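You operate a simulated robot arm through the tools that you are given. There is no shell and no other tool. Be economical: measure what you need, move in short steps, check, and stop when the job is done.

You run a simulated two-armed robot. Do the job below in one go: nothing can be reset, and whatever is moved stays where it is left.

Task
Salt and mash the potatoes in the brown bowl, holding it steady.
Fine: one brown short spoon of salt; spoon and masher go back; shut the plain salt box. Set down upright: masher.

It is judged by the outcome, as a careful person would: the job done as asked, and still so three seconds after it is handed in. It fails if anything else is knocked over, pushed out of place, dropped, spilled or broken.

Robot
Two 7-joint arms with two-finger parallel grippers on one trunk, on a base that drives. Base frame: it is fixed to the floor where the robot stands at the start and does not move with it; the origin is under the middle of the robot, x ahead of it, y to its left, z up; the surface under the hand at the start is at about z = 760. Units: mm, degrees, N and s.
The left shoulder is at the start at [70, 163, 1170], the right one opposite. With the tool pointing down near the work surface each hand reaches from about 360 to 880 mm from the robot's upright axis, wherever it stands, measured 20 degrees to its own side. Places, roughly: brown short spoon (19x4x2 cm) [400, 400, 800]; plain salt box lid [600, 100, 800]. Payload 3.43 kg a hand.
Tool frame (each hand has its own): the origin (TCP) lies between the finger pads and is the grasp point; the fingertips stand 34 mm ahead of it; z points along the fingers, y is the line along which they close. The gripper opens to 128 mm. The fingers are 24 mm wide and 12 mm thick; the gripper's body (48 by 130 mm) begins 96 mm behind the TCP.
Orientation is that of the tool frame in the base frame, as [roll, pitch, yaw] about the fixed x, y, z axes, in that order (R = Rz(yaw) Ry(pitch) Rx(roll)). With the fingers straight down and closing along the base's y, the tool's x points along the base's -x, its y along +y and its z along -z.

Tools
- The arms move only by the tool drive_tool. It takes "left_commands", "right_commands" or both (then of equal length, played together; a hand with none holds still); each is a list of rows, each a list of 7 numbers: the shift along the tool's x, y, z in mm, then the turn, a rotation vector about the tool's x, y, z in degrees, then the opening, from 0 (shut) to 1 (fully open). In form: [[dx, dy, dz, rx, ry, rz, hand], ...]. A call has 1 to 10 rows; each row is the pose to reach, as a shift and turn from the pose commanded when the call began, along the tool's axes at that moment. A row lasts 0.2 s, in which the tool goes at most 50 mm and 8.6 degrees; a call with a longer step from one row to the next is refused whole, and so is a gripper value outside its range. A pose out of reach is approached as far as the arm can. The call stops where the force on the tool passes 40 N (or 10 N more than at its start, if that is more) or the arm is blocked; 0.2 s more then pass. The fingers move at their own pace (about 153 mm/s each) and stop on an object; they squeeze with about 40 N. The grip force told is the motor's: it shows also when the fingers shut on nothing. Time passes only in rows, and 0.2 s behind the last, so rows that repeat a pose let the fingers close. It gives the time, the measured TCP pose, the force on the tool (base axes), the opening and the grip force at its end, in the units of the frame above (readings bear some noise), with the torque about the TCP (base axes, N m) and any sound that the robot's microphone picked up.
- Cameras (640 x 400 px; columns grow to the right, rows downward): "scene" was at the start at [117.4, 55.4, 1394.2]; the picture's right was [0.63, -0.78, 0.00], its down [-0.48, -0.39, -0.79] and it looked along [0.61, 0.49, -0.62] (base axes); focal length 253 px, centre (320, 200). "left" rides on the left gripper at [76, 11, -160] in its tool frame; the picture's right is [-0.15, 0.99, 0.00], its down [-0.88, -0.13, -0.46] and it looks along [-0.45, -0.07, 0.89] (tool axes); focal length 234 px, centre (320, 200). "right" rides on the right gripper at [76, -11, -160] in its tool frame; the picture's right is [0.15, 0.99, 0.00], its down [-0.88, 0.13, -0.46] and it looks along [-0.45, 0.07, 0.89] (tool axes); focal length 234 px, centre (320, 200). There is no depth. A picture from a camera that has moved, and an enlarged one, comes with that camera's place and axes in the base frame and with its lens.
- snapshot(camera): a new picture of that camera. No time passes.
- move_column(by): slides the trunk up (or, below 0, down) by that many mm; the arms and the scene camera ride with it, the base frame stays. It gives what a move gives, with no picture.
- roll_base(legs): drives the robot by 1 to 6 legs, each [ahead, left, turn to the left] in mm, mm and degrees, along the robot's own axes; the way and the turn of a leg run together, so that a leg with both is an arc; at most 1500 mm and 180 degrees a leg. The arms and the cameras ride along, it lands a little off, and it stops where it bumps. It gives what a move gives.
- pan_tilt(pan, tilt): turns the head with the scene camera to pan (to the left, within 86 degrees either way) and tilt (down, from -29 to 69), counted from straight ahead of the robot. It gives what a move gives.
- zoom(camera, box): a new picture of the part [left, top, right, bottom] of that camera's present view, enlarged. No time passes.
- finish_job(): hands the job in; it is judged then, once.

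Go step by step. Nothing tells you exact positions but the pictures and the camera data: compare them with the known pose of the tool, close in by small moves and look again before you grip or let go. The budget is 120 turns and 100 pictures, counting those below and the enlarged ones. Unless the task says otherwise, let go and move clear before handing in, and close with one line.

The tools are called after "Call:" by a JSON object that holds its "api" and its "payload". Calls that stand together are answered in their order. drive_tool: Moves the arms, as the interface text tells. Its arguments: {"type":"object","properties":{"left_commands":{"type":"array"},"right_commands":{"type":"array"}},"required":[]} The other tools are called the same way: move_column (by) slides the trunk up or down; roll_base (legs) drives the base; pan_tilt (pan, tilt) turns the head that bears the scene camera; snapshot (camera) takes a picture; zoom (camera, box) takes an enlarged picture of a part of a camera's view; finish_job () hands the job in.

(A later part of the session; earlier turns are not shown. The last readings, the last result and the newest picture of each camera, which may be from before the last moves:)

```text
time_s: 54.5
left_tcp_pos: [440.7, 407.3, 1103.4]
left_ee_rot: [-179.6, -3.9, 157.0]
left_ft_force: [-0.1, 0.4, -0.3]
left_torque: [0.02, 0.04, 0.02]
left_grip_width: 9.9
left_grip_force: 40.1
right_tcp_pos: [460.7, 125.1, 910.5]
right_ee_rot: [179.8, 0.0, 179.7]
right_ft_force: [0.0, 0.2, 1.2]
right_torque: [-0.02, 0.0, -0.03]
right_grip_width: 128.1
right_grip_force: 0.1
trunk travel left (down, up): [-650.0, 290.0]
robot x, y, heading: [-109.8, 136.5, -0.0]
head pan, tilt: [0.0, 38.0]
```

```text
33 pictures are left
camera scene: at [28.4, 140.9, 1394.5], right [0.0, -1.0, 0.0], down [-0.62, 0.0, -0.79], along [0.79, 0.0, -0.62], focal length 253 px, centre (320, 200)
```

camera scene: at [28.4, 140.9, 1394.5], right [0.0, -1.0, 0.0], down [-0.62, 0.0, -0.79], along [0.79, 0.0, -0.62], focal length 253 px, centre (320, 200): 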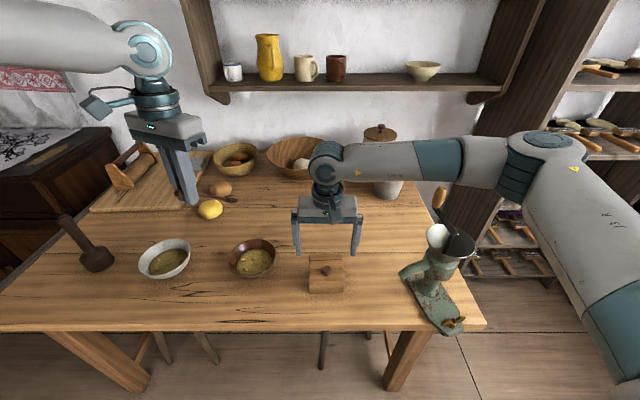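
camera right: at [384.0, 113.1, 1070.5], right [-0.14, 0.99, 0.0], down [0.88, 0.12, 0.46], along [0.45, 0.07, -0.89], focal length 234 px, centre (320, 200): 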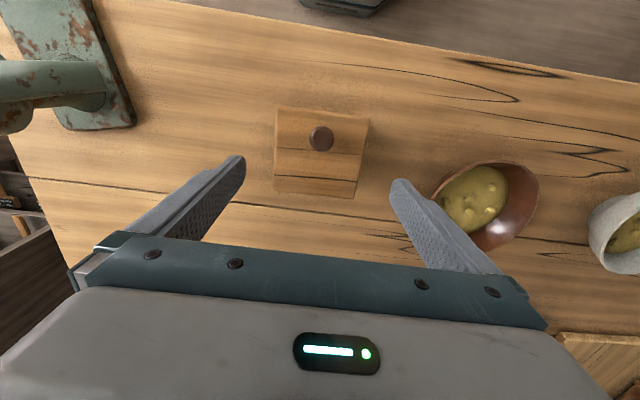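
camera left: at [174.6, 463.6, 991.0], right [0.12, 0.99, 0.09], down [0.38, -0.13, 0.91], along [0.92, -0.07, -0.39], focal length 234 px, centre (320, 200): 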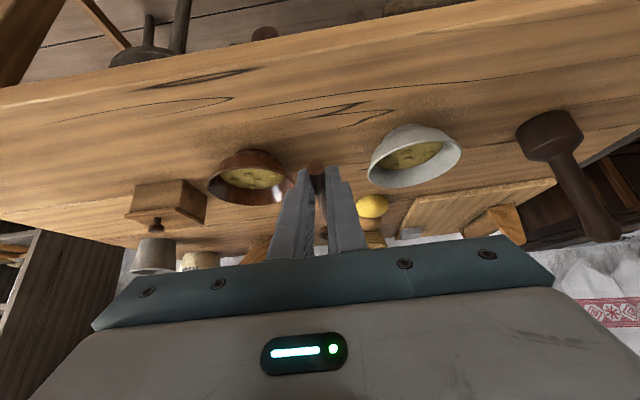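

The box centre is at about [458,124], squarely under the open gripper. I lower around it, with the knob passing between the fingers.

Call:
{"api": "drive_tool", "payload": {"right_commands": [[2.5, -1, 30, 0, 0, 0, 1], [2.5, -1, 60, 0, 0, 0, 1], [2.5, -1, 85, 0, 0, 0, 1], [2.5, -1, 106, 0, 0, 0, 1], [2.5, -1, 106, 0, 0, 0, 0.65], [2.5, -1, 106, 0, 0, 0, 0.6], [2.5, -1, 106, 0, 0, 0, 0.6]]}}

Call:
{"api": "snapshot", "payload": {"camera": "right"}}

```text
time_s: 56.1
left_tcp_pos: [440.2, 407.9, 1103.0]
left_ee_rot: [-179.7, -3.8, 157.0]
left_ft_force: [0.3, 1.2, -0.7]
left_torque: [0.01, -0.01, 0.01]
left_grip_width: 9.8
left_grip_force: 40.1
right_tcp_pos: [457.2, 123.4, 804.9]
right_ee_rot: [179.8, -0.1, 179.8]
right_ft_force: [-0.3, -0.6, 1.0]
right_torque: [0.0, 0.0, 0.02]
right_grip_width: 95.0
right_grip_force: 40.6
trunk travel left (down, up): [-650.0, 290.0]
robot x, y, heading: [-106.9, 138.4, -0.2]
head pan, tilt: [0.0, 38.0]
```

```text
32 pictures are left
camera right: at [381.2, 112.4, 964.7], right [-0.14, 0.99, 0.0], down [0.88, 0.13, 0.46], along [0.45, 0.07, -0.89], focal length 234 px, centre (320, 200)
```

right: 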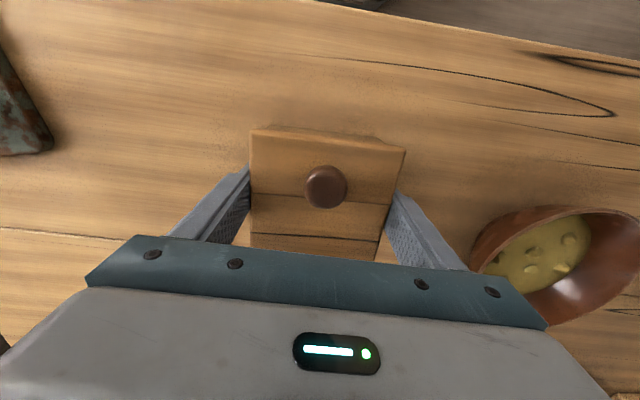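

The box is gripped (95 mm). I lift it slightly and carry it back to its original place.

Call:
{"api": "drive_tool", "payload": {"right_commands": [[0, 0, -10, 0, 0, 0, 0.6], [-27, 4, -10, 0, 0, 0, 0.6], [-54, 9, -10, 0, 0, 0, 0.6], [-81, 13, -10, 0, 0, 0, 0.6], [-107, 17.5, -10, 0, 0, 0, 0.6], [-107, 17.5, -5, 0, 0, 0, 0.6], [-107, 17.5, 0, 0, 0, 0, 0.6], [-107, 17.5, 0, 0, 0, 0, 0.6]]}}

Call:
{"api": "drive_tool", "payload": {"right_commands": [[0, 0, 0, 0, 0, 0, 0.8], [0, 0, 0, 0, 0, 0, 1], [0, 0, -30, 0, 0, 0, 1], [0, 0, -70, 0, 0, 0, 1], [0, 0, -110, 0, 0, 0, 1], [20, 0, -145, 0, 0, 0, 1]]}}

Call:
{"api": "zoom", "payload": {"camera": "right", "box": [240, 60, 400, 220]}}

```text
time_s: 57.9
left_tcp_pos: [440.2, 407.9, 1103.0]
left_ee_rot: [-179.7, -3.7, 157.1]
left_ft_force: [-0.1, -0.2, -0.3]
left_torque: [-0.02, 0.04, 0.02]
left_grip_width: 9.8
left_grip_force: 39.9
right_tcp_pos: [563.3, 140.1, 803.6]
right_ee_rot: [179.9, -0.1, 179.7]
right_ft_force: [-0.2, 0.2, -0.3]
right_torque: [-0.09, 0.12, 0.04]
right_grip_width: 95.5
right_grip_force: 40.4
trunk travel left (down, up): [-650.0, 290.0]
robot x, y, heading: [-108.7, 139.2, 0.0]
head pan, tilt: [0.0, 38.0]
```

```text
time_s: 59.3
left_tcp_pos: [439.2, 407.1, 1103.6]
left_ee_rot: [-179.8, -3.7, 157.1]
left_ft_force: [-0.1, 0.4, 0.1]
left_torque: [0.0, 0.0, -0.01]
left_grip_width: 10.2
left_grip_force: 40.0
right_tcp_pos: [543.7, 137.8, 951.6]
right_ee_rot: [179.7, 0.1, 179.8]
right_ft_force: [0.2, 0.9, -0.7]
right_torque: [-0.04, 0.0, 0.0]
right_grip_width: 128.0
right_grip_force: 0.1
trunk travel left (down, up): [-650.0, 290.0]
robot x, y, heading: [-112.3, 138.6, -0.5]
head pan, tilt: [0.0, 38.0]
```

```text
2.50 times, centred on (320, 140) of right
camera zoom: at [467.4, 127.4, 1111.5], right [-0.14, 0.99, 0.0], down [0.88, 0.13, 0.46], along [0.45, 0.07, -0.89], focal length 585 px, centre (320, 350)
```

zoom: 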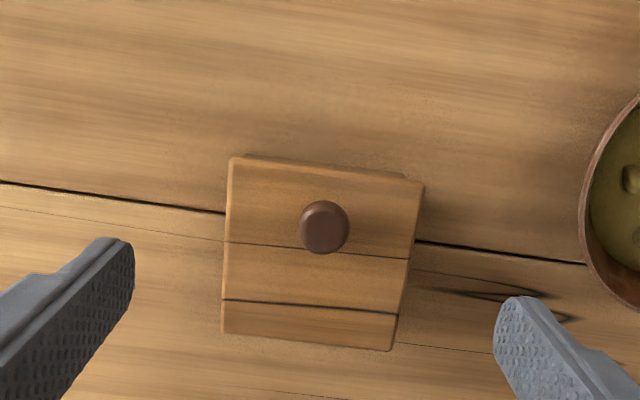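

The box is back at its original place, with the knob at about [538,140]. For more inward reach of the left arm I shift the base 70 mm right. I test the left dip pose high above the closed box before opening it.

Call:
{"api": "roll_base", "payload": {"legs": [[0, -70, 0]]}}

Call:
{"api": "drive_tool", "payload": {"right_commands": [[30, -15, -10, 0, 0, 0, 0.5], [60, -30, -20, 0, 0, 0, 0.5], [80, -45, -30, 0, 0, 0, 0.5], [80, -60, -40, 0, 0, 0, 0.5], [80, -60, -40, 0, 0, 0, 0.5]]}}

Call:
{"api": "drive_tool", "payload": {"left_commands": [[-18, -20, 21, -0.2, -1.2, 3.4, 0], [-36, -40, 42, -0.4, -2.4, 6.8, 0], [-55, -60, 64, -0.7, -3.6, 10.2, 0], [-73, -80, 85, -0.9, -4.8, 13.6, 0], [-91, -99, 106, -1.1, -6, 17, 0], [-91, -99, 106, -1.1, -6, 17, 0]]}}

```text
time_s: 60.3
left_tcp_pos: [439.6, 339.4, 1102.5]
left_ee_rot: [-179.7, -3.8, 157.2]
left_ft_force: [-0.3, 0.0, -0.2]
left_torque: [0.03, 0.01, -0.01]
left_grip_width: 10.2
left_grip_force: 40.0
right_tcp_pos: [544.3, 70.0, 951.3]
right_ee_rot: [179.8, 0.0, 179.9]
right_ft_force: [-0.2, -0.4, 0.1]
right_torque: [0.02, 0.01, 0.02]
right_grip_width: 128.0
right_grip_force: 0.0
trunk travel left (down, up): [-650.0, 290.0]
robot x, y, heading: [-108.3, 71.6, -0.0]
head pan, tilt: [0.0, 38.0]
```

```text
time_s: 61.5
left_tcp_pos: [440.4, 338.6, 1102.6]
left_ee_rot: [-179.7, -3.7, 157.2]
left_ft_force: [-0.6, -0.2, -0.9]
left_torque: [0.02, 0.02, 0.01]
left_grip_width: 10.2
left_grip_force: 39.9
right_tcp_pos: [463.7, 9.9, 989.7]
right_ee_rot: [179.8, -0.1, 179.8]
right_ft_force: [0.1, 0.8, 1.0]
right_torque: [0.02, -0.02, -0.01]
right_grip_width: 64.0
right_grip_force: 0.0
trunk travel left (down, up): [-650.0, 290.0]
robot x, y, heading: [-110.8, 70.2, -0.0]
head pan, tilt: [0.0, 38.0]
```

```text
time_s: 62.9
left_tcp_pos: [473.2, 224.0, 995.6]
left_ee_rot: [179.5, 2.5, 140.1]
left_ft_force: [0.6, -0.3, -0.2]
left_torque: [0.03, 0.07, 0.02]
left_grip_width: 10.1
left_grip_force: 40.2
left hand out of reach, approached as far as the arm can: row 5, 6
right_tcp_pos: [464.3, 10.6, 988.6]
right_ee_rot: [179.9, 0.0, 179.9]
right_ft_force: [0.0, -0.3, -0.7]
right_torque: [0.06, -0.02, -0.01]
right_grip_width: 64.2
right_grip_force: 0.0
trunk travel left (down, up): [-650.0, 290.0]
robot x, y, heading: [-107.9, 73.2, -0.4]
head pan, tilt: [0.0, 38.0]
```

That is nearly reachable. Raising the trunk 80 mm should give the rest, so I raise it and retest the same spot.

Call:
{"api": "move_column", "payload": {"by": 80}}

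Call:
{"api": "drive_tool", "payload": {"left_commands": [[0, 0, 40, 0, 0, 0, 0], [-6, -3, 80, 0, 0, 0, 0], [-12, -5, 84, 0, 0, 0, 0], [-12, -5, 84, 0, 0, 0, 0]]}}

Call:
{"api": "zoom", "payload": {"camera": "scene", "box": [200, 160, 400, 300]}}

```text
time_s: 64.1
left_tcp_pos: [472.2, 224.8, 1074.2]
left_ee_rot: [179.5, 2.3, 140.1]
left_ft_force: [0.6, 0.1, -1.0]
left_torque: [0.06, 0.03, 0.01]
left_grip_width: 9.9
left_grip_force: 39.9
right_tcp_pos: [464.6, 10.5, 1069.2]
right_ee_rot: [179.8, 0.0, 179.9]
right_ft_force: [-1.2, 0.0, 0.4]
right_torque: [-0.01, 0.02, 0.0]
right_grip_width: 63.9
right_grip_force: 0.1
trunk travel left (down, up): [-730.0, 210.0]
robot x, y, heading: [-108.9, 71.6, -0.1]
head pan, tilt: [0.0, 38.0]
```

```text
time_s: 65.1
left_tcp_pos: [463.6, 245.6, 1009.4]
left_ee_rot: [179.5, 2.5, 140.3]
left_ft_force: [-0.1, 1.0, -0.5]
left_torque: [0.0, 0.06, -0.02]
left_grip_width: 10.3
left_grip_force: 40.2
left hand out of reach, approached as far as the arm can: row 1, 2, 3, 4
right_tcp_pos: [464.0, 11.3, 1069.5]
right_ee_rot: [179.8, 0.1, 179.9]
right_ft_force: [-0.7, 0.8, -0.8]
right_torque: [0.01, -0.02, -0.03]
right_grip_width: 63.9
right_grip_force: 0.1
trunk travel left (down, up): [-730.0, 210.0]
robot x, y, heading: [-108.4, 70.9, -0.1]
head pan, tilt: [0.0, 38.0]
```

```text
2.86 times, centred on (300, 230) of scene
camera zoom: at [28.0, 72.6, 1474.4], right [0.0, -1.0, 0.0], down [-0.62, 0.0, -0.79], along [0.79, 0.0, -0.62], focal length 722 px, centre (377, 114)
```

zoom: 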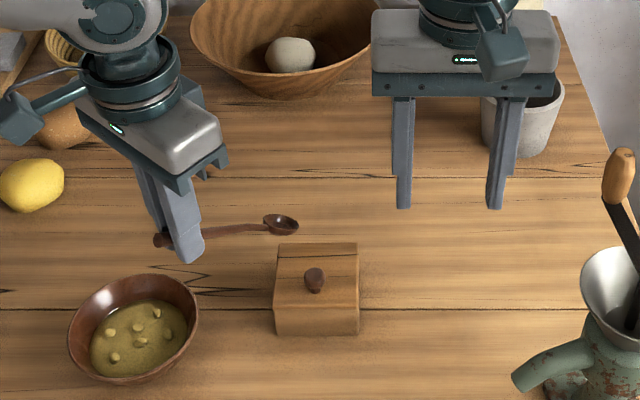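

Going lower made it worse, so the −40° hand yaw is what limits the wrist. I test straight-ahead yaw 0 with the spoon pointing at +x, moving the right hand aside.

Call:
{"api": "drive_tool", "payload": {"left_commands": [[-9, -13, 0, -0.3, 0, -8, 0], [-18, -26, 0, -0.7, 0, -16, 0], [-27, -40, 1, -1, 0, -24, 0], [-36, -53, 1, -1.4, 0, -32, 0], [-45, -66, 2, -1.7, 0, -40, 0], [-45, -66, 2, -1.7, 0, -40, 0]], "right_commands": [[0, -20, 0, 0, 0, 0, 0.5], [0, -40, 0, 0, 0, 0, 0.5], [0, -60, 0, 0, 0, 0, 0.5], [0, -80, 0, 0, 0, 0, 0.5], [0, -90, 0, 0, 0, 0, 0.5], [0, -90, 0, 0, 0, 0, 0.5]]}}

Call:
{"api": "drive_tool", "payload": {"left_commands": [[0, -5, 30, 0, 0, 0, 0], [0, -10, 60, 0, 0, 0, 0], [0, -10, 60, 0, 0, 0, 0]]}}

```text
time_s: 66.5
left_tcp_pos: [435.2, 226.4, 1032.4]
left_ee_rot: [179.6, 2.8, -179.7]
left_ft_force: [0.4, -0.2, -0.5]
left_torque: [-0.01, 0.03, 0.02]
left_grip_width: 10.2
left_grip_force: 39.8
left hand out of reach, approached as far as the arm can: row 1, 2, 3, 4, 5, 6
right_tcp_pos: [464.6, -80.4, 1070.0]
right_ee_rot: [179.8, 0.0, 179.9]
right_ft_force: [-0.4, 0.5, 0.0]
right_torque: [-0.03, 0.03, 0.0]
right_grip_width: 63.8
right_grip_force: 0.0
trunk travel left (down, up): [-730.0, 210.0]
robot x, y, heading: [-108.1, 72.4, -0.4]
head pan, tilt: [0.0, 38.0]
```

```text
time_s: 67.3
left_tcp_pos: [426.7, 244.1, 989.3]
left_ee_rot: [179.7, 2.6, -179.8]
left_ft_force: [-0.3, -0.4, -1.2]
left_torque: [-0.02, 0.05, -0.02]
left_grip_width: 10.2
left_grip_force: 39.8
left hand out of reach, approached as far as the arm can: row 1, 2, 3
right_tcp_pos: [464.2, -79.9, 1069.7]
right_ee_rot: [179.8, 0.0, 179.9]
right_ft_force: [-0.2, -0.1, 0.3]
right_torque: [0.01, 0.02, -0.01]
right_grip_width: 64.1
right_grip_force: 0.0
trunk travel left (down, up): [-730.0, 210.0]
robot x, y, heading: [-109.0, 71.7, -0.3]
head pan, tilt: [0.0, 38.0]
```

The left arm is limited by azimuth at short radius. Standing further back, with the box on my centre line, should suit both arms. I lift the left hand, reposition the base, and bring the trunk back to its start height.

Call:
{"api": "drive_tool", "payload": {"left_commands": [[0, 0, -30, 0, 0, 0, 0], [0, 0, -60, 0, 0, 0, 0], [0, 0, -90, 0, 0, 0, 0]]}}

Call:
{"api": "roll_base", "payload": {"legs": [[-75, 65, 0]]}}

Call:
{"api": "move_column", "payload": {"by": -80}}

Call:
{"api": "drive_tool", "payload": {"left_commands": [[-40, -20, 0, 0, -4, 0, 0], [-75, -50, 0, 0, -8, 0, 0], [-90, -90, 0, 0, -12, 0, 0], [-95, -130, 0, 0, -12, 0, 0], [-97, -160, 0, 0, -12, 0, 0], [-97, -160, 10, 0, -12, 0, 0]]}}

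```text
time_s: 68.1
left_tcp_pos: [423.3, 243.8, 1079.0]
left_ee_rot: [179.4, 2.7, -179.7]
left_ft_force: [0.1, -0.4, -0.6]
left_torque: [0.0, -0.03, 0.01]
left_grip_width: 10.1
left_grip_force: 39.7
right_tcp_pos: [463.4, -80.3, 1069.1]
right_ee_rot: [179.7, 0.0, -180.0]
right_ft_force: [0.9, -0.6, -0.1]
right_torque: [-0.01, 0.02, -0.02]
right_grip_width: 64.0
right_grip_force: 0.1
trunk travel left (down, up): [-730.0, 210.0]
robot x, y, heading: [-110.9, 70.6, 0.1]
head pan, tilt: [0.0, 38.0]
```

```text
time_s: 69.3
left_tcp_pos: [349.9, 308.8, 1077.0]
left_ee_rot: [179.5, 2.7, -179.7]
left_ft_force: [-0.7, -0.3, -1.4]
left_torque: [0.01, 0.04, 0.05]
left_grip_width: 10.4
left_grip_force: 40.0
right_tcp_pos: [389.3, -14.3, 1069.4]
right_ee_rot: [179.8, 0.0, 179.9]
right_ft_force: [0.2, -0.1, 0.4]
right_torque: [0.0, -0.01, 0.01]
right_grip_width: 63.9
right_grip_force: 0.0
trunk travel left (down, up): [-730.0, 210.0]
robot x, y, heading: [-183.5, 136.0, 0.2]
head pan, tilt: [0.0, 38.0]
```

```text
time_s: 70.4
left_tcp_pos: [349.3, 308.4, 998.0]
left_ee_rot: [179.6, 2.7, -179.8]
left_ft_force: [0.5, -0.2, -1.2]
left_torque: [0.02, 0.05, 0.02]
left_grip_width: 10.2
left_grip_force: 40.0
right_tcp_pos: [388.9, -14.5, 988.7]
right_ee_rot: [179.8, 0.0, 179.8]
right_ft_force: [-0.5, 0.4, 0.7]
right_torque: [0.01, -0.02, 0.01]
right_grip_width: 64.0
right_grip_force: 0.0
trunk travel left (down, up): [-650.0, 290.0]
robot x, y, heading: [-185.1, 137.6, -0.2]
head pan, tilt: [0.0, 38.0]
```

```text
time_s: 71.8
left_tcp_pos: [406.6, 272.8, 1021.0]
left_ee_rot: [179.7, 14.7, -179.9]
left_ft_force: [0.4, 0.3, -0.5]
left_torque: [-0.01, 0.03, 0.01]
left_grip_width: 10.2
left_grip_force: 39.9
left hand out of reach, approached as far as the arm can: row 2, 3, 4, 5, 6
right_tcp_pos: [391.2, -13.7, 988.7]
right_ee_rot: [179.8, -0.1, 179.8]
right_ft_force: [0.1, 0.4, 0.3]
right_torque: [0.0, 0.0, 0.01]
right_grip_width: 64.1
right_grip_force: 0.1
trunk travel left (down, up): [-650.0, 290.0]
robot x, y, heading: [-183.9, 137.0, 0.0]
head pan, tilt: [0.0, 38.0]
```

The left wrist seems limited to azimuths beyond about 15° on its own side. So I'll stand closer and further right (base about [0,60]), scooping with the spoon pointing sideways (−80° yaw), which keeps the left wrist well to the left.

Call:
{"api": "drive_tool", "payload": {"right_commands": [[0, 25, 0, 0, -5, 0, 0.5], [0, 50, 0, 0, -10, 0, 0.5], [0, 75, 0, 0, -15, 0, 0.5]]}}

Call:
{"api": "roll_base", "payload": {"legs": [[0, -77, 0], [184, 0, 0]]}}

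Call:
{"api": "drive_tool", "payload": {"left_commands": [[0, 30, -10, 0, 0, 0, 0], [0, 60, -10, -2, 0, 7.7, 0], [0, 90, -10, -4, 0, 15.5, 0], [0, 110, -10, -5.9, 0, 23.2, 0], [0, 120, -10, -7.9, 0, 30.9, 0], [0, 120, -10, -9.9, 0, 38.6, 0], [0, 120, -10, -11.9, 0, 46.4, 0], [0, 120, -10, -13.9, 0, 54.1, 0], [0, 120, -10, -15.8, 0, 61.8, 0], [0, 120, -10, -17.8, 0, 69.6, 0]]}}

Call:
{"api": "snapshot", "payload": {"camera": "scene"}}

```text
time_s: 72.6
left_tcp_pos: [406.5, 273.8, 1021.5]
left_ee_rot: [179.7, 14.7, -179.9]
left_ft_force: [-0.3, -0.1, -0.4]
left_torque: [-0.07, 0.07, -0.02]
left_grip_width: 10.1
left_grip_force: 40.2
right_tcp_pos: [390.2, 60.3, 990.1]
right_ee_rot: [179.8, 15.1, 179.7]
right_ft_force: [0.1, -0.1, 0.4]
right_torque: [-0.03, -0.01, -0.04]
right_grip_width: 63.9
right_grip_force: 0.0
trunk travel left (down, up): [-650.0, 290.0]
robot x, y, heading: [-184.2, 138.3, -0.1]
head pan, tilt: [0.0, 38.0]
```

```text
time_s: 74.8
left_tcp_pos: [589.4, 195.7, 1021.2]
left_ee_rot: [179.7, 14.8, -179.9]
left_ft_force: [0.1, 0.6, -0.1]
left_torque: [-0.01, 0.03, 0.0]
left_grip_width: 10.2
left_grip_force: 39.8
right_tcp_pos: [572.5, -16.6, 989.3]
right_ee_rot: [179.7, 15.0, 179.8]
right_ft_force: [0.3, 0.5, -0.3]
right_torque: [0.0, 0.0, -0.02]
right_grip_width: 64.1
right_grip_force: 0.0
trunk travel left (down, up): [-650.0, 290.0]
robot x, y, heading: [-2.2, 62.1, 0.0]
head pan, tilt: [0.0, 38.0]
```

```text
time_s: 77.0
left_tcp_pos: [587.7, 315.4, 1031.5]
left_ee_rot: [152.3, -4.4, 112.7]
left_ft_force: [0.5, 0.3, -0.3]
left_torque: [0.05, 0.01, 0.0]
left_grip_width: 10.0
left_grip_force: 40.0
right_tcp_pos: [573.6, -16.9, 989.5]
right_ee_rot: [179.8, 15.0, 179.8]
right_ft_force: [-0.1, -0.2, 0.8]
right_torque: [-0.02, 0.0, -0.01]
right_grip_width: 63.8
right_grip_force: 0.1
trunk travel left (down, up): [-650.0, 290.0]
robot x, y, heading: [-1.1, 62.0, -0.2]
head pan, tilt: [0.0, 38.0]
```

```text
29 pictures are left
camera scene: at [136.2, 60.1, 1394.4], right [0.0, -1.0, 0.0], down [-0.62, 0.0, -0.79], along [0.79, 0.0, -0.62], focal length 253 px, centre (320, 200)
```

scene: 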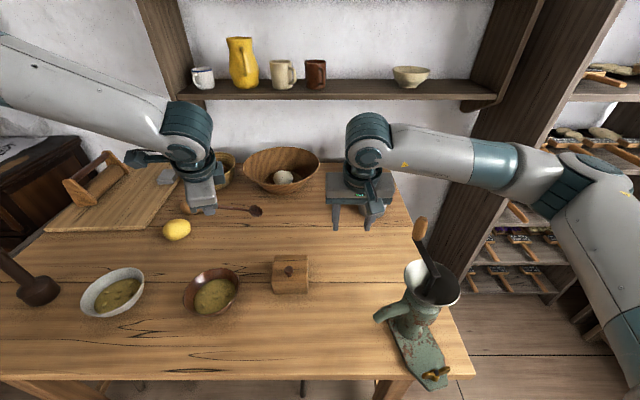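

I used a wrong rotation sign. I correct the orientation now.

Call:
{"api": "drive_tool", "payload": {"left_commands": [[0, 0, 0, 5.5, -3.9, 0, 0], [0, 0, 0, 11, -7.8, 0, 0], [0, 0, 0, 16.6, -11.7, 0, 0], [0, 0, 0, 22.2, -15.6, 0, 0], [0, 0, 0, 27.7, -19.5, 0, 0], [0, 0, 0, 27.7, -19.5, 0, 0]]}}

```text
time_s: 78.4
left_tcp_pos: [585.7, 314.1, 1032.9]
left_ee_rot: [179.8, 14.5, 108.2]
left_ft_force: [1.5, 0.0, -0.1]
left_torque: [0.02, 0.01, 0.0]
left_grip_width: 9.9
left_grip_force: 39.7
right_tcp_pos: [572.2, -17.5, 989.4]
right_ee_rot: [179.7, 15.0, 179.8]
right_ft_force: [0.1, -0.7, -0.8]
right_torque: [0.0, 0.02, -0.01]
right_grip_width: 63.9
right_grip_force: 0.1
trunk travel left (down, up): [-650.0, 290.0]
robot x, y, heading: [0.7, 57.7, 0.1]
head pan, tilt: [0.0, 38.0]
```

Call:
{"api": "drive_tool", "payload": {"left_commands": [[-10, -24, 22, 0, 4, 0, 0], [-20, -48, 45, 0, 8, 0, 0], [-29.9, -72.4, 67.6, 0, 12.5, 0, 0], [-29.9, -72.4, 67.6, 0, 12.5, 0, 0]]}}

Call:
{"api": "zoom", "payload": {"camera": "scene", "box": [180, 160, 360, 320]}}

Call:
{"api": "snapshot", "payload": {"camera": "right"}}

```text
time_s: 79.4
left_tcp_pos: [531.9, 251.6, 975.4]
left_ee_rot: [179.8, 1.9, 108.2]
left_ft_force: [-0.6, -0.4, -0.8]
left_torque: [0.01, 0.03, -0.01]
left_grip_width: 10.0
left_grip_force: 40.1
right_tcp_pos: [572.4, -16.5, 990.6]
right_ee_rot: [179.8, 15.0, 179.8]
right_ft_force: [0.4, 0.1, -0.4]
right_torque: [-0.01, -0.02, -0.01]
right_grip_width: 63.9
right_grip_force: 0.1
trunk travel left (down, up): [-650.0, 290.0]
robot x, y, heading: [-1.6, 62.3, -0.1]
head pan, tilt: [0.0, 38.0]
```

```text
2.50 times, centred on (270, 240) of scene
camera zoom: at [135.6, 60.6, 1394.5], right [0.0, -1.0, 0.0], down [-0.62, 0.0, -0.79], along [0.79, 0.0, -0.62], focal length 631 px, centre (445, 100)
```

zoom: 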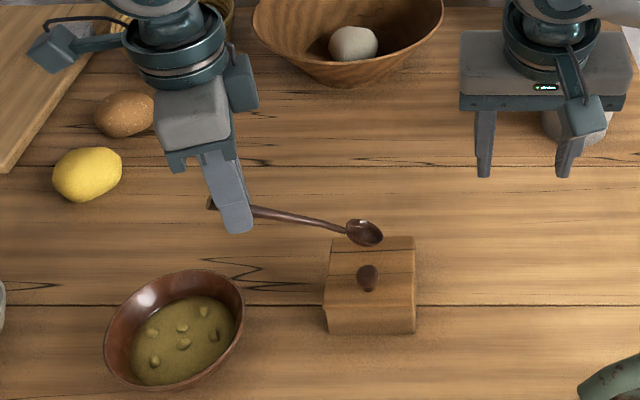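

```text
27 pictures are left
camera right: at [457.7, -26.8, 1125.3], right [-0.14, 0.99, -0.03], down [0.73, 0.13, 0.67], along [0.67, 0.07, -0.74], focal length 234 px, centre (320, 200)
```

right: 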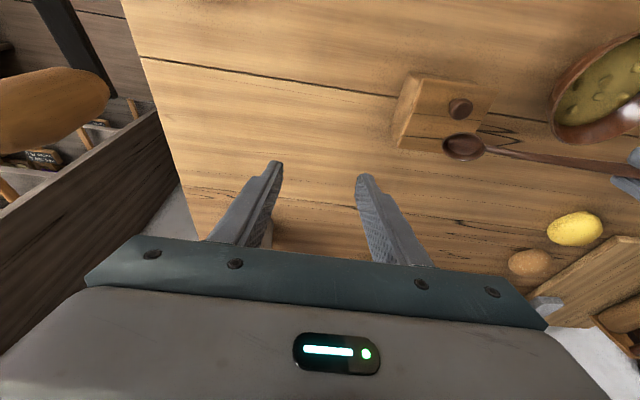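

No clipping there. I shift the base 30 mm more to the right for margin, move the left hand aside, and bring the right hand to the knob pre-grasp (50° tilt).

Call:
{"api": "roll_base", "payload": {"legs": [[0, -30, 0]]}}

Call:
{"api": "drive_tool", "payload": {"left_commands": [[40, 13, -8, 0, 0, 0, 0], [80, 27, -16, 0, 0, 0, 0], [123, 40, -24, 0, 0, 0, 0], [123, 40, -24, 0, 0, 0, 0], [123, 40, -24, 0, 0, 0, 0], [123, 40, -24, 0, 0, 0, 0]], "right_commands": [[15, 31, 14, 0, -6, 0, 0.5], [30, 62, 29, 0, -12, 0, 0.5], [50, 93, 43, 0, -18, 0, 0.5], [72, 125, 57, 0, -24, 0, 0.5], [95, 156, 63, 0, -30, 0, 0.5], [114.6, 187, 64.5, 0, -35, 0, 0.5]]}}

Call:
{"api": "zoom", "payload": {"camera": "right", "box": [220, 60, 420, 220]}}

```text
time_s: 80.2
left_tcp_pos: [533.4, 224.0, 974.1]
left_ee_rot: [179.8, 2.2, 108.3]
left_ft_force: [-1.2, 0.5, -0.8]
left_torque: [0.05, 0.01, 0.02]
left_grip_width: 10.3
left_grip_force: 40.8
right_tcp_pos: [573.2, -44.6, 989.0]
right_ee_rot: [180.0, 15.0, 180.0]
right_ft_force: [0.0, 0.5, -0.4]
right_torque: [-0.04, -0.02, -0.05]
right_grip_width: 64.0
right_grip_force: 0.0
trunk travel left (down, up): [-650.0, 290.0]
robot x, y, heading: [4.3, 30.8, -0.0]
head pan, tilt: [0.0, 38.0]
```

```text
time_s: 81.6
left_tcp_pos: [531.9, 352.8, 993.4]
left_ee_rot: [179.9, 2.2, 108.3]
left_ft_force: [0.5, 0.8, 0.4]
left_torque: [-0.03, -0.02, 0.02]
left_grip_width: 10.3
left_grip_force: 40.2
right_tcp_pos: [478.6, 143.4, 897.3]
right_ee_rot: [179.6, 50.1, 179.7]
right_ft_force: [0.4, 0.0, 0.1]
right_torque: [-0.02, -0.03, 0.01]
right_grip_width: 63.8
right_grip_force: 0.1
trunk travel left (down, up): [-650.0, 290.0]
robot x, y, heading: [-0.4, 29.7, 0.0]
head pan, tilt: [0.0, 38.0]
```

```text
2.50 times, centred on (320, 140) of right
camera zoom: at [307.4, 133.3, 943.3], right [-0.09, 0.99, -0.11], down [0.22, 0.13, 0.97], along [0.97, 0.07, -0.22], focal length 585 px, centre (320, 350)
```

zoom: 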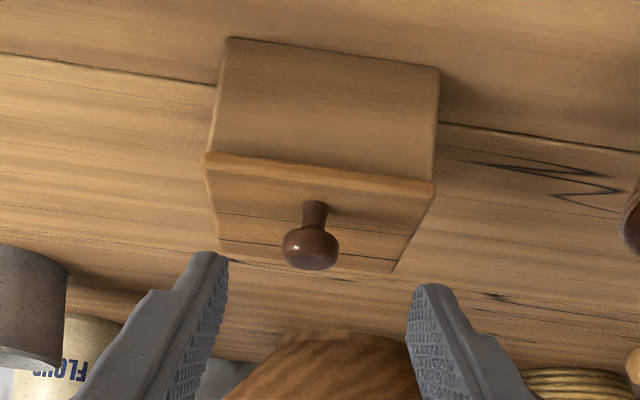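

Call:
{"api": "drive_tool", "payload": {"right_commands": [[0, -1, 20, 0, 0, 0, 0.5], [-1, -2.5, 40, 0, 0, 0, 0.5], [-1, -2.5, 57.8, 0, 0, 0, 0.5], [-1, -2.5, 57.8, 0, 0, 0, 0.1], [-1, -2.5, 57.8, 0, 0, 0, 0.05], [-1, -2.5, 57.8, 0, 0, 0, 0.05]]}}

```text
time_s: 83.0
left_tcp_pos: [530.4, 350.7, 994.2]
left_ee_rot: [179.9, 1.9, 108.3]
left_ft_force: [-0.6, 0.2, -1.2]
left_torque: [0.02, 0.01, 0.02]
left_grip_width: 10.2
left_grip_force: 39.9
right_tcp_pos: [523.7, 138.5, 862.4]
right_ee_rot: [179.6, 50.0, 179.7]
right_ft_force: [0.8, 0.6, 0.6]
right_torque: [-0.03, 0.05, 0.0]
right_grip_width: 22.8
right_grip_force: 40.3
trunk travel left (down, up): [-650.0, 290.0]
robot x, y, heading: [-0.1, 32.4, -0.0]
head pan, tilt: [0.0, 38.0]
```

The knob is gripped. I open the lid to 64°, not beyond.

Call:
{"api": "drive_tool", "payload": {"right_commands": [[-12.5, 0, -2.1, 0, 8, 0, 0.05], [-25.1, 0, -2.5, 0, 16, 0, 0.05], [-37.7, 0, -1.1, 0, 24, 0, 0.05], [-50.1, 0, 2.1, 0, 32, 0, 0.05], [-61.7, 0, 7, 0, 40, 0, 0.05], [-72.6, 0, 13.4, 0, 48, 0, 0.05], [-82.6, 0, 21.2, 0, 56, 0, 0.05], [-91.3, 0, 30.4, 0, 64, 0, 0.05]]}}

Call:
{"api": "zoom", "payload": {"camera": "right", "box": [240, 40, 440, 200]}}

```text
time_s: 84.8
left_tcp_pos: [530.7, 353.1, 994.4]
left_ee_rot: [180.0, 2.0, 108.2]
left_ft_force: [0.0, -0.4, -0.6]
left_torque: [0.04, 0.02, 0.02]
left_grip_width: 9.9
left_grip_force: 40.0
right_tcp_pos: [605.0, 140.0, 913.4]
right_ee_rot: [179.6, -13.9, -180.0]
right_ft_force: [8.6, 3.5, 21.4]
right_torque: [0.07, -0.87, -0.08]
right_grip_width: 22.8
right_grip_force: 40.0
trunk travel left (down, up): [-650.0, 290.0]
robot x, y, heading: [-4.7, 27.3, 0.2]
head pan, tilt: [0.0, 38.0]
```

```text
2.50 times, centred on (340, 120) of right
camera zoom: at [570.0, 128.5, 1087.9], right [-0.14, 0.99, 0.04], down [0.96, 0.13, 0.23], along [0.22, 0.07, -0.97], focal length 585 px, centre (270, 400)
```

zoom: 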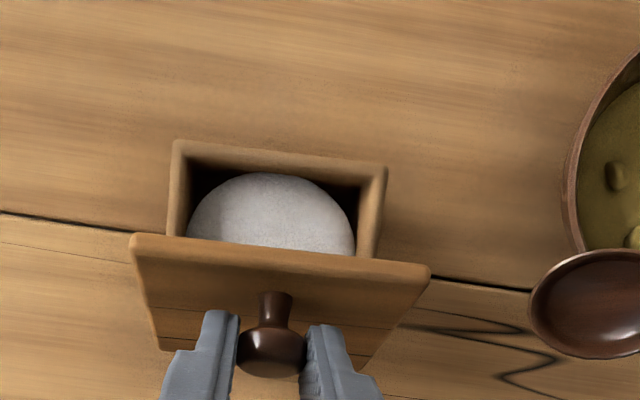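

Call:
{"api": "drive_tool", "payload": {"left_commands": [[1, 0, 25, 0, 0, 0, 0], [1.7, 0, 49, 0, 0, 0, 0], [-32, -14, 50, 0, 0, 0, 0], [-66, -28, 51, 0, 0, 0, 0], [-99, -41.6, 52.5, 0, 0, 0, 0], [-99, -41.6, 52.5, 0, 0, 0, 0]], "right_commands": [[-0.3, 0, -1.5, 0, 0, 0, 0.05], [-0.7, 0, -3.3, 0, 0, 0, 0.05], [-0.7, 0, -3.3, 0, 0, 0, 0.05], [-0.7, 0, -3.3, 0, 0, 0, 0.05], [-0.7, 0, -3.3, 0, 0, 0, 0.05], [-0.7, 0, -3.3, 0, 0, 0, 0.05]]}}

Call:
{"api": "zoom", "payload": {"camera": "right", "box": [240, 40, 440, 200]}}

Call:
{"api": "zoom", "payload": {"camera": "scene", "box": [200, 180, 340, 310]}}

```text
time_s: 86.2
left_tcp_pos: [523.7, 244.4, 945.5]
left_ee_rot: [179.9, 2.1, 108.4]
left_ft_force: [-0.2, 0.2, -1.1]
left_torque: [0.02, 0.03, -0.01]
left_grip_width: 10.1
left_grip_force: 39.5
right_tcp_pos: [607.1, 140.6, 915.3]
right_ee_rot: [179.8, -14.0, 180.0]
right_ft_force: [-0.4, -0.3, 0.0]
right_torque: [-0.04, -0.04, -0.03]
right_grip_width: 22.6
right_grip_force: 39.9
trunk travel left (down, up): [-650.0, 290.0]
robot x, y, heading: [0.1, 29.9, 0.1]
head pan, tilt: [0.0, 38.0]
```

```text
2.50 times, centred on (340, 120) of right
camera zoom: at [571.7, 129.0, 1089.4], right [-0.14, 0.99, 0.04], down [0.96, 0.13, 0.23], along [0.22, 0.07, -0.97], focal length 585 px, centre (270, 400)
```

zoom: 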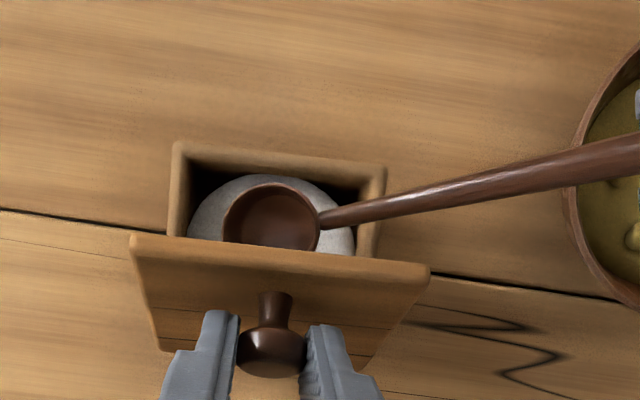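

```text
3.08 times, centred on (270, 245) of scene
camera zoom: at [136.1, 31.7, 1394.4], right [0.0, -1.0, 0.0], down [-0.62, 0.0, -0.79], along [0.79, 0.0, -0.62], focal length 777 px, centre (474, 62)
```

zoom: 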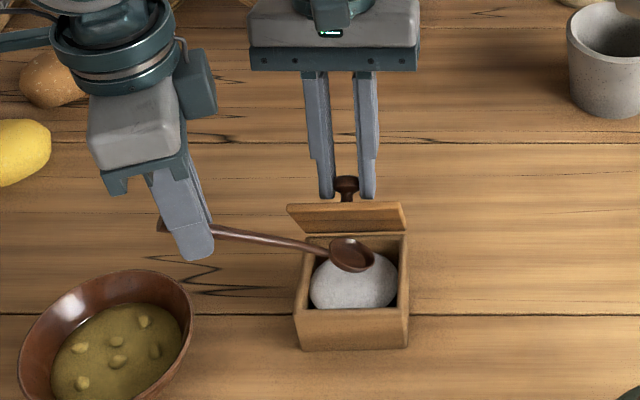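

The spoon bowl is centred over the salt at about [555,136,857] with a 35° dip. I lower it into the salt.

Call:
{"api": "drive_tool", "payload": {"left_commands": [[0.7, 0, 20, 0, 0, 0, 0], [1.4, 0, 38, 0, 0, 0, 0], [1.8, 0, 50, 0, 0, 0, 0], [2.1, 0, 60, 0, 0, 0, 0], [2.1, 0, 60, 0, 0, 0, 0]]}}

Call:
{"api": "zoom", "payload": {"camera": "right", "box": [240, 40, 440, 200]}}

Call:
{"api": "zoom", "payload": {"camera": "scene", "box": [200, 180, 340, 310]}}

```text
time_s: 87.4
left_tcp_pos: [523.6, 241.4, 887.0]
left_ee_rot: [179.7, 2.1, 108.3]
left_ft_force: [0.1, -5.9, 13.6]
left_torque: [-1.24, -0.27, -0.15]
left_grip_width: 10.3
left_grip_force: 39.6
right_tcp_pos: [606.3, 139.5, 915.6]
right_ee_rot: [179.7, -14.0, 179.9]
right_ft_force: [2.2, 4.6, -0.6]
right_torque: [0.12, -0.16, -0.14]
right_grip_width: 22.6
right_grip_force: 40.1
trunk travel left (down, up): [-650.0, 290.0]
robot x, y, heading: [0.4, 29.5, -0.2]
head pan, tilt: [0.0, 38.0]
```

```text
2.50 times, centred on (340, 120) of right
camera zoom: at [571.1, 128.1, 1090.2], right [-0.14, 0.99, 0.04], down [0.96, 0.13, 0.23], along [0.22, 0.07, -0.97], focal length 585 px, centre (270, 400)
```

zoom: 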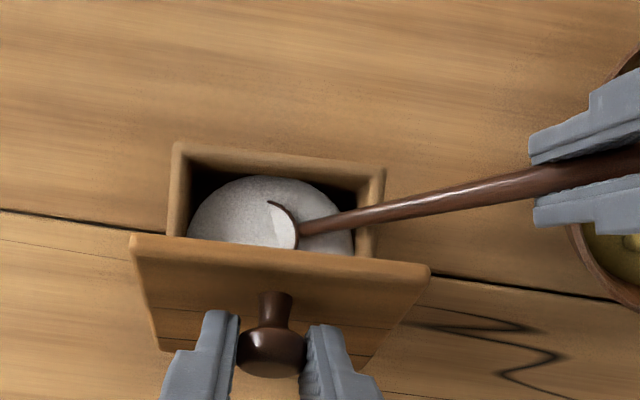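

```text
3.08 times, centred on (270, 245) of scene
camera zoom: at [135.4, 30.3, 1394.7], right [0.0, -1.0, 0.0], down [-0.62, 0.0, -0.79], along [0.79, 0.0, -0.62], focal length 777 px, centre (474, 62)
```

zoom: 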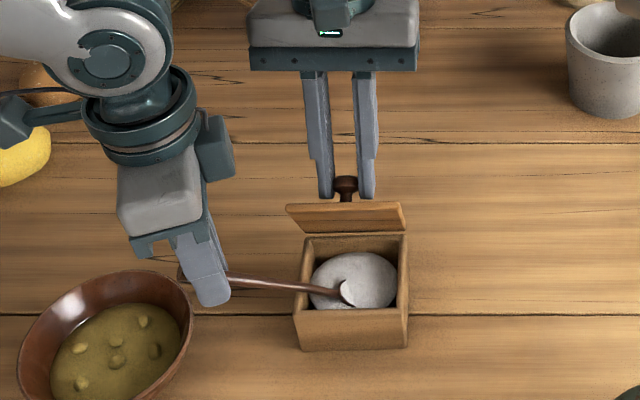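

The spoon is sunk and filled with salt. I level it while lifting out of the box.

Call:
{"api": "drive_tool", "payload": {"left_commands": [[-0.3, 0, -8, 0, 0, 0, 0], [5, 0, -4, 0, -4, 0, 0], [11, 0, 0, 0, -8, 0, 0], [15.5, 0, 3, 0, -12, 0, 0], [19.8, 0, 5.7, 0, -16, 0, 0], [26.2, 0, 10.4, 0, -24, 0, 0], [29.8, 0, 15.9, 0, -32, 0, 0], [30.5, 0, 17.4, 0, -35, 0, 0], [30.5, 0, 17.4, 0, -35, 0, 0]]}}

Call:
{"api": "zoom", "payload": {"camera": "right", "box": [240, 40, 440, 200]}}

Call:
{"api": "zoom", "payload": {"camera": "scene", "box": [200, 180, 340, 310]}}

```text
time_s: 89.4
left_tcp_pos: [515.2, 272.9, 867.3]
left_ee_rot: [179.8, 37.0, 108.3]
left_ft_force: [0.2, 0.1, -0.3]
left_torque: [0.03, -0.03, 0.0]
left_grip_width: 10.2
left_grip_force: 40.2
right_tcp_pos: [606.4, 138.8, 915.6]
right_ee_rot: [179.8, -14.0, -180.0]
right_ft_force: [0.5, -0.6, -0.3]
right_torque: [0.0, 0.0, -0.01]
right_grip_width: 22.3
right_grip_force: 40.0
trunk travel left (down, up): [-650.0, 290.0]
robot x, y, heading: [1.2, 30.3, 0.0]
head pan, tilt: [0.0, 38.0]
```

```text
2.50 times, centred on (340, 120) of right
camera zoom: at [571.8, 128.5, 1089.5], right [-0.14, 0.99, 0.04], down [0.96, 0.13, 0.23], along [0.22, 0.07, -0.97], focal length 585 px, centre (270, 400)
```

zoom: 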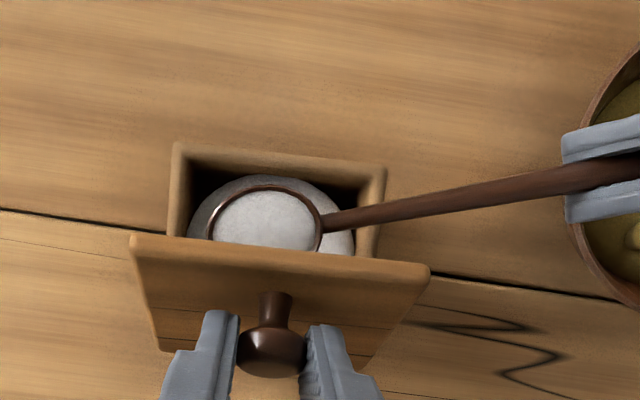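

```text
3.08 times, centred on (270, 245) of scene
camera zoom: at [136.3, 30.9, 1394.4], right [0.0, -1.0, 0.0], down [-0.62, 0.0, -0.79], along [0.79, 0.0, -0.62], focal length 777 px, centre (474, 62)
```

zoom: 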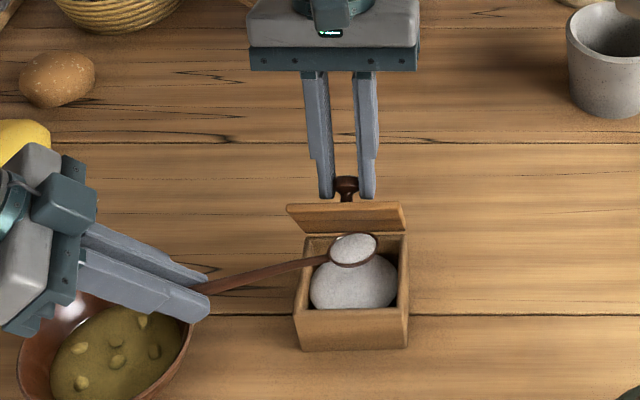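

A full spoon of salt, level. I carry it smoothly over to the brown bowl at about [497,332].

Call:
{"api": "drive_tool", "payload": {"left_commands": [[8, 0, -8, 0, 0, 0, 0], [24, 0, -22, 0, 0, 0, 0], [46, 0, -38, 0, 0, 0, 0], [69, 0, -55, 0, 0, 0, 0], [92, 0, -73, 0, 0, 0, 0], [115, -1, -90, 0, 0, 0, 0], [138, -1, -108, 0, 0, 0, 0], [152, -1.5, -119, 0, 0, 0, 0], [159, -1.5, -126, 0, 0, 0, 0], [159, -1.5, -126, 0, 0, 0, 0]]}}

Call:
{"api": "zoom", "payload": {"camera": "scene", "box": [140, 180, 320, 330]}}

```text
time_s: 91.6
left_tcp_pos: [448.8, 465.2, 871.0]
left_ee_rot: [179.9, 37.0, 108.2]
left_ft_force: [0.3, -1.0, -0.1]
left_torque: [0.04, 0.02, -0.03]
left_grip_width: 10.3
left_grip_force: 40.4
right_tcp_pos: [607.0, 139.5, 915.4]
right_ee_rot: [179.8, -14.0, -179.9]
right_ft_force: [1.1, 0.6, 0.3]
right_torque: [0.03, 0.01, 0.02]
right_grip_width: 22.7
right_grip_force: 40.0
trunk travel left (down, up): [-650.0, 290.0]
robot x, y, heading: [-2.6, 30.5, 0.2]
head pan, tilt: [0.0, 38.0]
```

```text
2.67 times, centred on (230, 255) of scene
camera zoom: at [136.4, 30.9, 1394.4], right [0.0, -1.0, 0.0], down [-0.62, 0.0, -0.79], along [0.79, 0.0, -0.62], focal length 674 px, centre (560, 53)
```

zoom: 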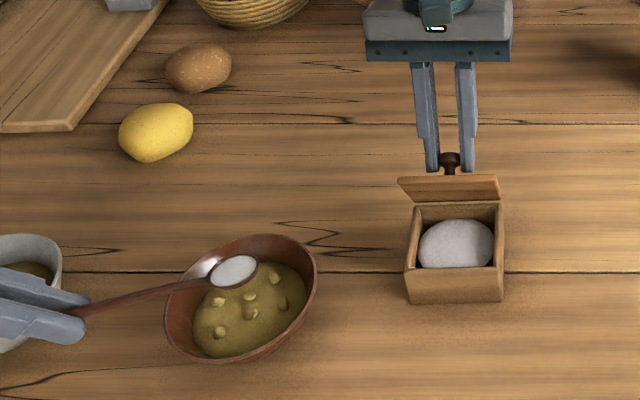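

The spoon is over the brown bowl. I tip it bowl-down about its own position to pour the salt.

Call:
{"api": "drive_tool", "payload": {"left_commands": [[-13.8, 0, -14.4, 0, 8, 0, 0], [-29.6, 0, -26.7, 0, 16, 0, 0], [-46.9, 0, -36.6, 0, 24, 0, 0], [-65.4, 0, -44.1, 0, 32, 0, 0], [-84.7, 0, -48.9, 0, 40, 0, 0], [-104.6, 0, -51, 0, 48, 0, 0], [-124.5, 0, -50.4, 0, 56, 0, 0], [-141.7, 0, -47.4, 0, 63, 0, 0], [-141.7, 0, -47.4, 0, 63, 0, 0]]}}

Call:
{"api": "zoom", "payload": {"camera": "scene", "box": [140, 180, 320, 330]}}

```text
time_s: 93.6
left_tcp_pos: [475.2, 383.2, 995.7]
left_ee_rot: [179.9, -26.1, 108.5]
left_ft_force: [-0.6, 0.7, -0.8]
left_torque: [0.0, -0.02, 0.0]
left_grip_width: 10.1
left_grip_force: 39.5
right_tcp_pos: [606.3, 139.7, 916.4]
right_ee_rot: [179.8, -13.9, -180.0]
right_ft_force: [0.2, 0.0, -1.0]
right_torque: [0.16, -0.04, -0.04]
right_grip_width: 22.6
right_grip_force: 40.0
trunk travel left (down, up): [-650.0, 290.0]
robot x, y, heading: [-0.5, 34.4, -0.1]
head pan, tilt: [0.0, 38.0]
```

```text
2.67 times, centred on (230, 255) of scene
camera zoom: at [135.6, 31.6, 1394.5], right [0.0, -1.0, 0.0], down [-0.62, 0.0, -0.79], along [0.79, 0.0, -0.62], focal length 674 px, centre (560, 53)
```

zoom: 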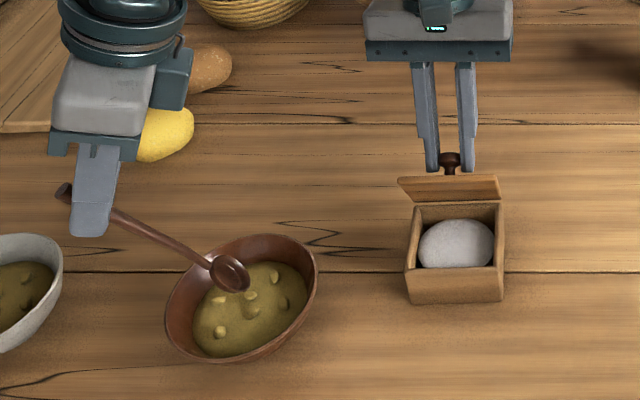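

The spoon is empty, so the salt is in the brown bowl. I now close the lid with the right hand along the reverse arc while the left hand levels the spoon high up.

Call:
{"api": "drive_tool", "payload": {"right_commands": [[12.2, 0, 4.2, 0, -8, 0, 0.05], [23.8, 0, 10, 0, -16, 0, 0.05], [34.4, 0, 17.3, 0, -24, 0, 0.05], [44.1, 0, 26.1, 0, -32, 0, 0.05], [52.3, 0, 36, 0, -40, 0, 0.05], [59.2, 0, 47.1, 0, -48, 0, 0.05], [64.4, 0, 59.1, 0, -56, 0, 0.05], [67.9, 0, 71.5, 0, -64, 0, 0.05], [68, 0, 73, 0, -65, 0, 0.05]], "left_commands": [[0, 0, 0, 0, -7, 0, 0], [0, 0, 0, 0, -14, 0, 0], [0, 0, 0, 0, -21, 0, 0], [0, 0, 0, 0, -28, 0, 0], [0, 0, 0, 0, -35, 0, 0], [0, 0, 0, 0, -42, 0, 0], [0, 0, 0, 0, -49, 0, 0], [0, 0, 0, 0, -56, 0, 0], [0, 0, 0, 0, -63, 0, 0]]}}

Call:
{"api": "snapshot", "payload": {"camera": "scene"}}

```text
time_s: 95.6
left_tcp_pos: [474.6, 383.0, 994.4]
left_ee_rot: [179.7, 37.1, 108.1]
left_ft_force: [-0.2, 0.9, -0.1]
left_torque: [0.03, 0.04, 0.05]
left_grip_width: 10.5
left_grip_force: 40.1
right_tcp_pos: [522.4, 139.1, 861.2]
right_ee_rot: [179.7, 51.2, 179.8]
right_ft_force: [-4.0, -2.5, 6.9]
right_torque: [0.2, 0.5, 0.18]
right_grip_width: 22.6
right_grip_force: 40.1
trunk travel left (down, up): [-650.0, 290.0]
robot x, y, heading: [-2.9, 27.1, -0.3]
head pan, tilt: [0.0, 38.0]
```

```text
16 pictures are left
camera scene: at [134.4, 31.3, 1394.8], right [0.0, -1.0, 0.0], down [-0.61, 0.0, -0.79], along [0.79, 0.0, -0.61], focal length 253 px, centre (320, 200)
```

scene: 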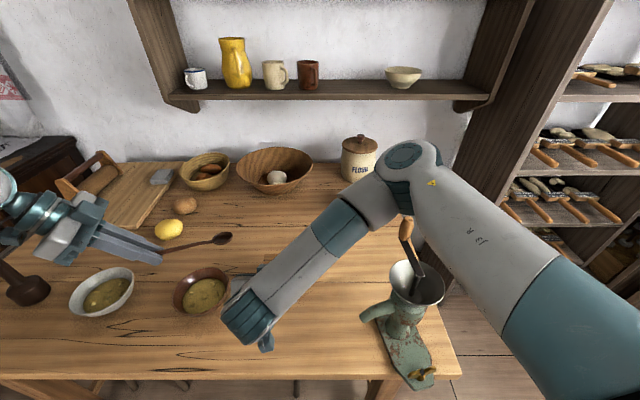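

The lid is shut. I release the knob, back the right hand off, then drive the base back to the spoon-return position.

Call:
{"api": "drive_tool", "payload": {"right_commands": [[0, 0, 0, 0, 0, 0, 0.5], [0, 0, 0, 0, 0, 0, 0.5], [0, 0, -25, 0, 0, 0, 0.5], [-5, 0, -48, 0, 0, 0, 0.5], [-40, 0, -75, 0, 0, 0, 0.5], [-75, 0, -100, 0, 0, 0, 0.5], [-105, 0, -120, 0, 0, 0, 0.5]]}}

Call:
{"api": "roll_base", "payload": {"legs": [[-218, 0, 0], [0, 111, 0]]}}

Call:
{"api": "drive_tool", "payload": {"left_commands": [[0, 0, -10, -5.2, 0, -6.9, 0], [0, 0, -20, -9.6, 0, -12.8, 0], [0, 0, -20, -14.4, 0, -19.2, 0], [0, 0, -20, -19.3, 0, -25.6, 0], [0, 0, -20, -24.1, 0, -31.9, 0], [0, 0, -20, -28.9, 0, -38.3, 0], [0, 0, -20, -33.7, 0, -44.7, 0], [0, 0, -20, -38.5, 0, -51.1, 0], [0, 0, -20, -43.3, 0, -57.4, 0]]}}

```text
time_s: 97.2
left_tcp_pos: [475.3, 384.3, 995.2]
left_ee_rot: [179.8, 36.9, 108.3]
left_ft_force: [-0.6, 1.1, -0.2]
left_torque: [0.05, 0.05, 0.02]
left_grip_width: 9.9
left_grip_force: 39.5
right_tcp_pos: [496.6, 139.4, 1018.0]
right_ee_rot: [179.7, 51.1, 179.7]
right_ft_force: [0.1, 0.9, -0.2]
right_torque: [-0.01, 0.0, -0.02]
right_grip_width: 64.2
right_grip_force: 0.0
trunk travel left (down, up): [-650.0, 290.0]
robot x, y, heading: [-3.5, 32.0, -0.2]
head pan, tilt: [0.0, 38.0]
```

```text
time_s: 99.7
left_tcp_pos: [256.9, 493.9, 994.6]
left_ee_rot: [179.7, 36.9, 108.1]
left_ft_force: [0.1, 0.1, -1.3]
left_torque: [-0.01, -0.01, 0.0]
left_grip_width: 10.4
left_grip_force: 39.9
right_tcp_pos: [277.4, 249.5, 1018.8]
right_ee_rot: [179.7, 51.0, 179.6]
right_ft_force: [0.2, 0.8, -0.4]
right_torque: [0.01, -0.01, -0.03]
right_grip_width: 63.9
right_grip_force: 0.1
trunk travel left (down, up): [-650.0, 290.0]
robot x, y, heading: [-217.4, 140.0, -0.1]
head pan, tilt: [0.0, 38.0]
```

```text
time_s: 101.7
left_tcp_pos: [273.2, 514.9, 1013.3]
left_ee_rot: [179.9, 37.0, -179.9]
left_ft_force: [0.4, -0.2, 0.5]
left_torque: [0.02, 0.1, 0.02]
left_grip_width: 10.0
left_grip_force: 40.0
left hand out of reach, approached as far as the arm can: row 8, 9
right_tcp_pos: [278.7, 248.8, 1018.1]
right_ee_rot: [179.6, 50.9, 179.7]
right_ft_force: [1.2, 0.2, 0.2]
right_torque: [-0.02, -0.03, 0.02]
right_grip_width: 64.1
right_grip_force: 0.1
trunk travel left (down, up): [-650.0, 290.0]
robot x, y, heading: [-218.9, 137.8, -0.2]
head pan, tilt: [0.0, 38.0]
```

Call:
{"api": "move_column", "payload": {"by": -130}}

Call:
{"api": "drive_tool", "payload": {"left_commands": [[-8, -20, 6, 0, 0, 0, 0], [-16, -42, 12, 0, 0, 0, 0], [-24, -63, 18, 0, 0, 0, 0], [-8, -63, 40, 0, 0, 0, 0], [8, -63, 60, 0, 0, 0, 0], [8, -63, 60, 0, 0, 0, 0]]}}

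Call:
{"api": "zoom", "payload": {"camera": "scene", "box": [100, 190, 280, 340]}}

```text
time_s: 103.3
left_tcp_pos: [272.4, 513.7, 883.3]
left_ee_rot: [179.9, 37.1, -179.8]
left_ft_force: [0.0, -1.3, 0.1]
left_torque: [0.0, 0.03, 0.06]
left_grip_width: 10.0
left_grip_force: 39.7
right_tcp_pos: [278.9, 249.0, 888.9]
right_ee_rot: [179.7, 51.0, 179.7]
right_ft_force: [0.0, 0.0, -0.4]
right_torque: [-0.03, -0.01, 0.0]
right_grip_width: 64.2
right_grip_force: 0.2
trunk travel left (down, up): [-520.0, 420.0]
robot x, y, heading: [-223.3, 141.4, -0.1]
head pan, tilt: [0.0, 38.0]
```

```text
time_s: 104.7
left_tcp_pos: [303.9, 451.8, 830.7]
left_ee_rot: [179.8, 37.0, -179.9]
left_ft_force: [0.5, 0.0, 0.1]
left_torque: [0.0, 0.04, -0.03]
left_grip_width: 10.1
left_grip_force: 39.4
right_tcp_pos: [278.8, 249.1, 888.0]
right_ee_rot: [179.8, 50.9, 179.7]
right_ft_force: [0.3, -0.1, -0.1]
right_torque: [0.0, 0.02, 0.03]
right_grip_width: 64.0
right_grip_force: 0.1
trunk travel left (down, up): [-520.0, 420.0]
robot x, y, heading: [-219.7, 139.0, 0.2]
head pan, tilt: [0.0, 38.0]
```

```text
2.67 times, centred on (190, 265) of scene
camera zoom: at [-83.3, 141.8, 1264.5], right [0.0, -1.0, 0.0], down [-0.62, 0.0, -0.79], along [0.79, 0.0, -0.62], focal length 674 px, centre (667, 27)
```

zoom: 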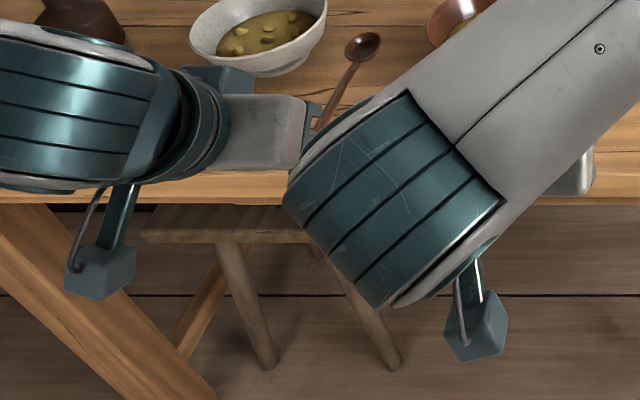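

The spoon bowl is aligned over its old spot. I lower it to the table at x about 8 mm nearer, to clear the table edge with the fingertips.

Call:
{"api": "drive_tool", "payload": {"left_commands": [[10, 0, 3, 0, 0, 0, 0], [20.8, 0, 9.4, 0, 0, 0, 0], [29, 0, 20, 0, 0, 0, 0], [35.9, 0, 29.3, 0, 0, 0, 0], [39, 0, 33.5, 0, 0, 0, 0], [40.7, 0, 35.7, 0, 0, 0, 0]]}}

Call:
{"api": "zoom", "payload": {"camera": "left", "box": [200, 100, 440, 260]}}

```text
time_s: 106.1
left_tcp_pos: [293.2, 452.0, 777.8]
left_ee_rot: [179.9, 37.4, -179.9]
left_ft_force: [-0.7, 1.3, 8.9]
left_torque: [0.04, -1.32, 0.14]
left_grip_width: 10.3
left_grip_force: 39.9
right_tcp_pos: [277.1, 248.9, 889.2]
right_ee_rot: [179.6, 51.0, 179.5]
right_ft_force: [-0.3, 0.1, 0.2]
right_torque: [-0.02, 0.02, -0.01]
right_grip_width: 64.3
right_grip_force: 0.1
trunk travel left (down, up): [-520.0, 420.0]
robot x, y, heading: [-221.3, 138.9, 0.3]
head pan, tilt: [0.0, 38.0]
```

```text
2.50 times, centred on (320, 180) of left
camera zoom: at [135.2, 462.6, 860.7], right [0.11, 0.99, 0.09], down [0.42, -0.13, 0.9], along [0.9, -0.06, -0.43], focal length 585 px, centre (320, 250)
```

zoom: 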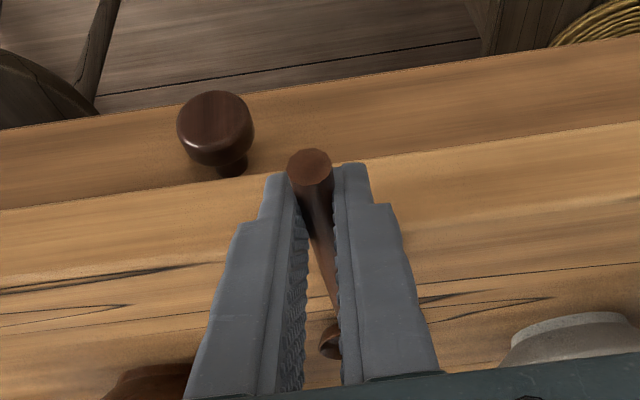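

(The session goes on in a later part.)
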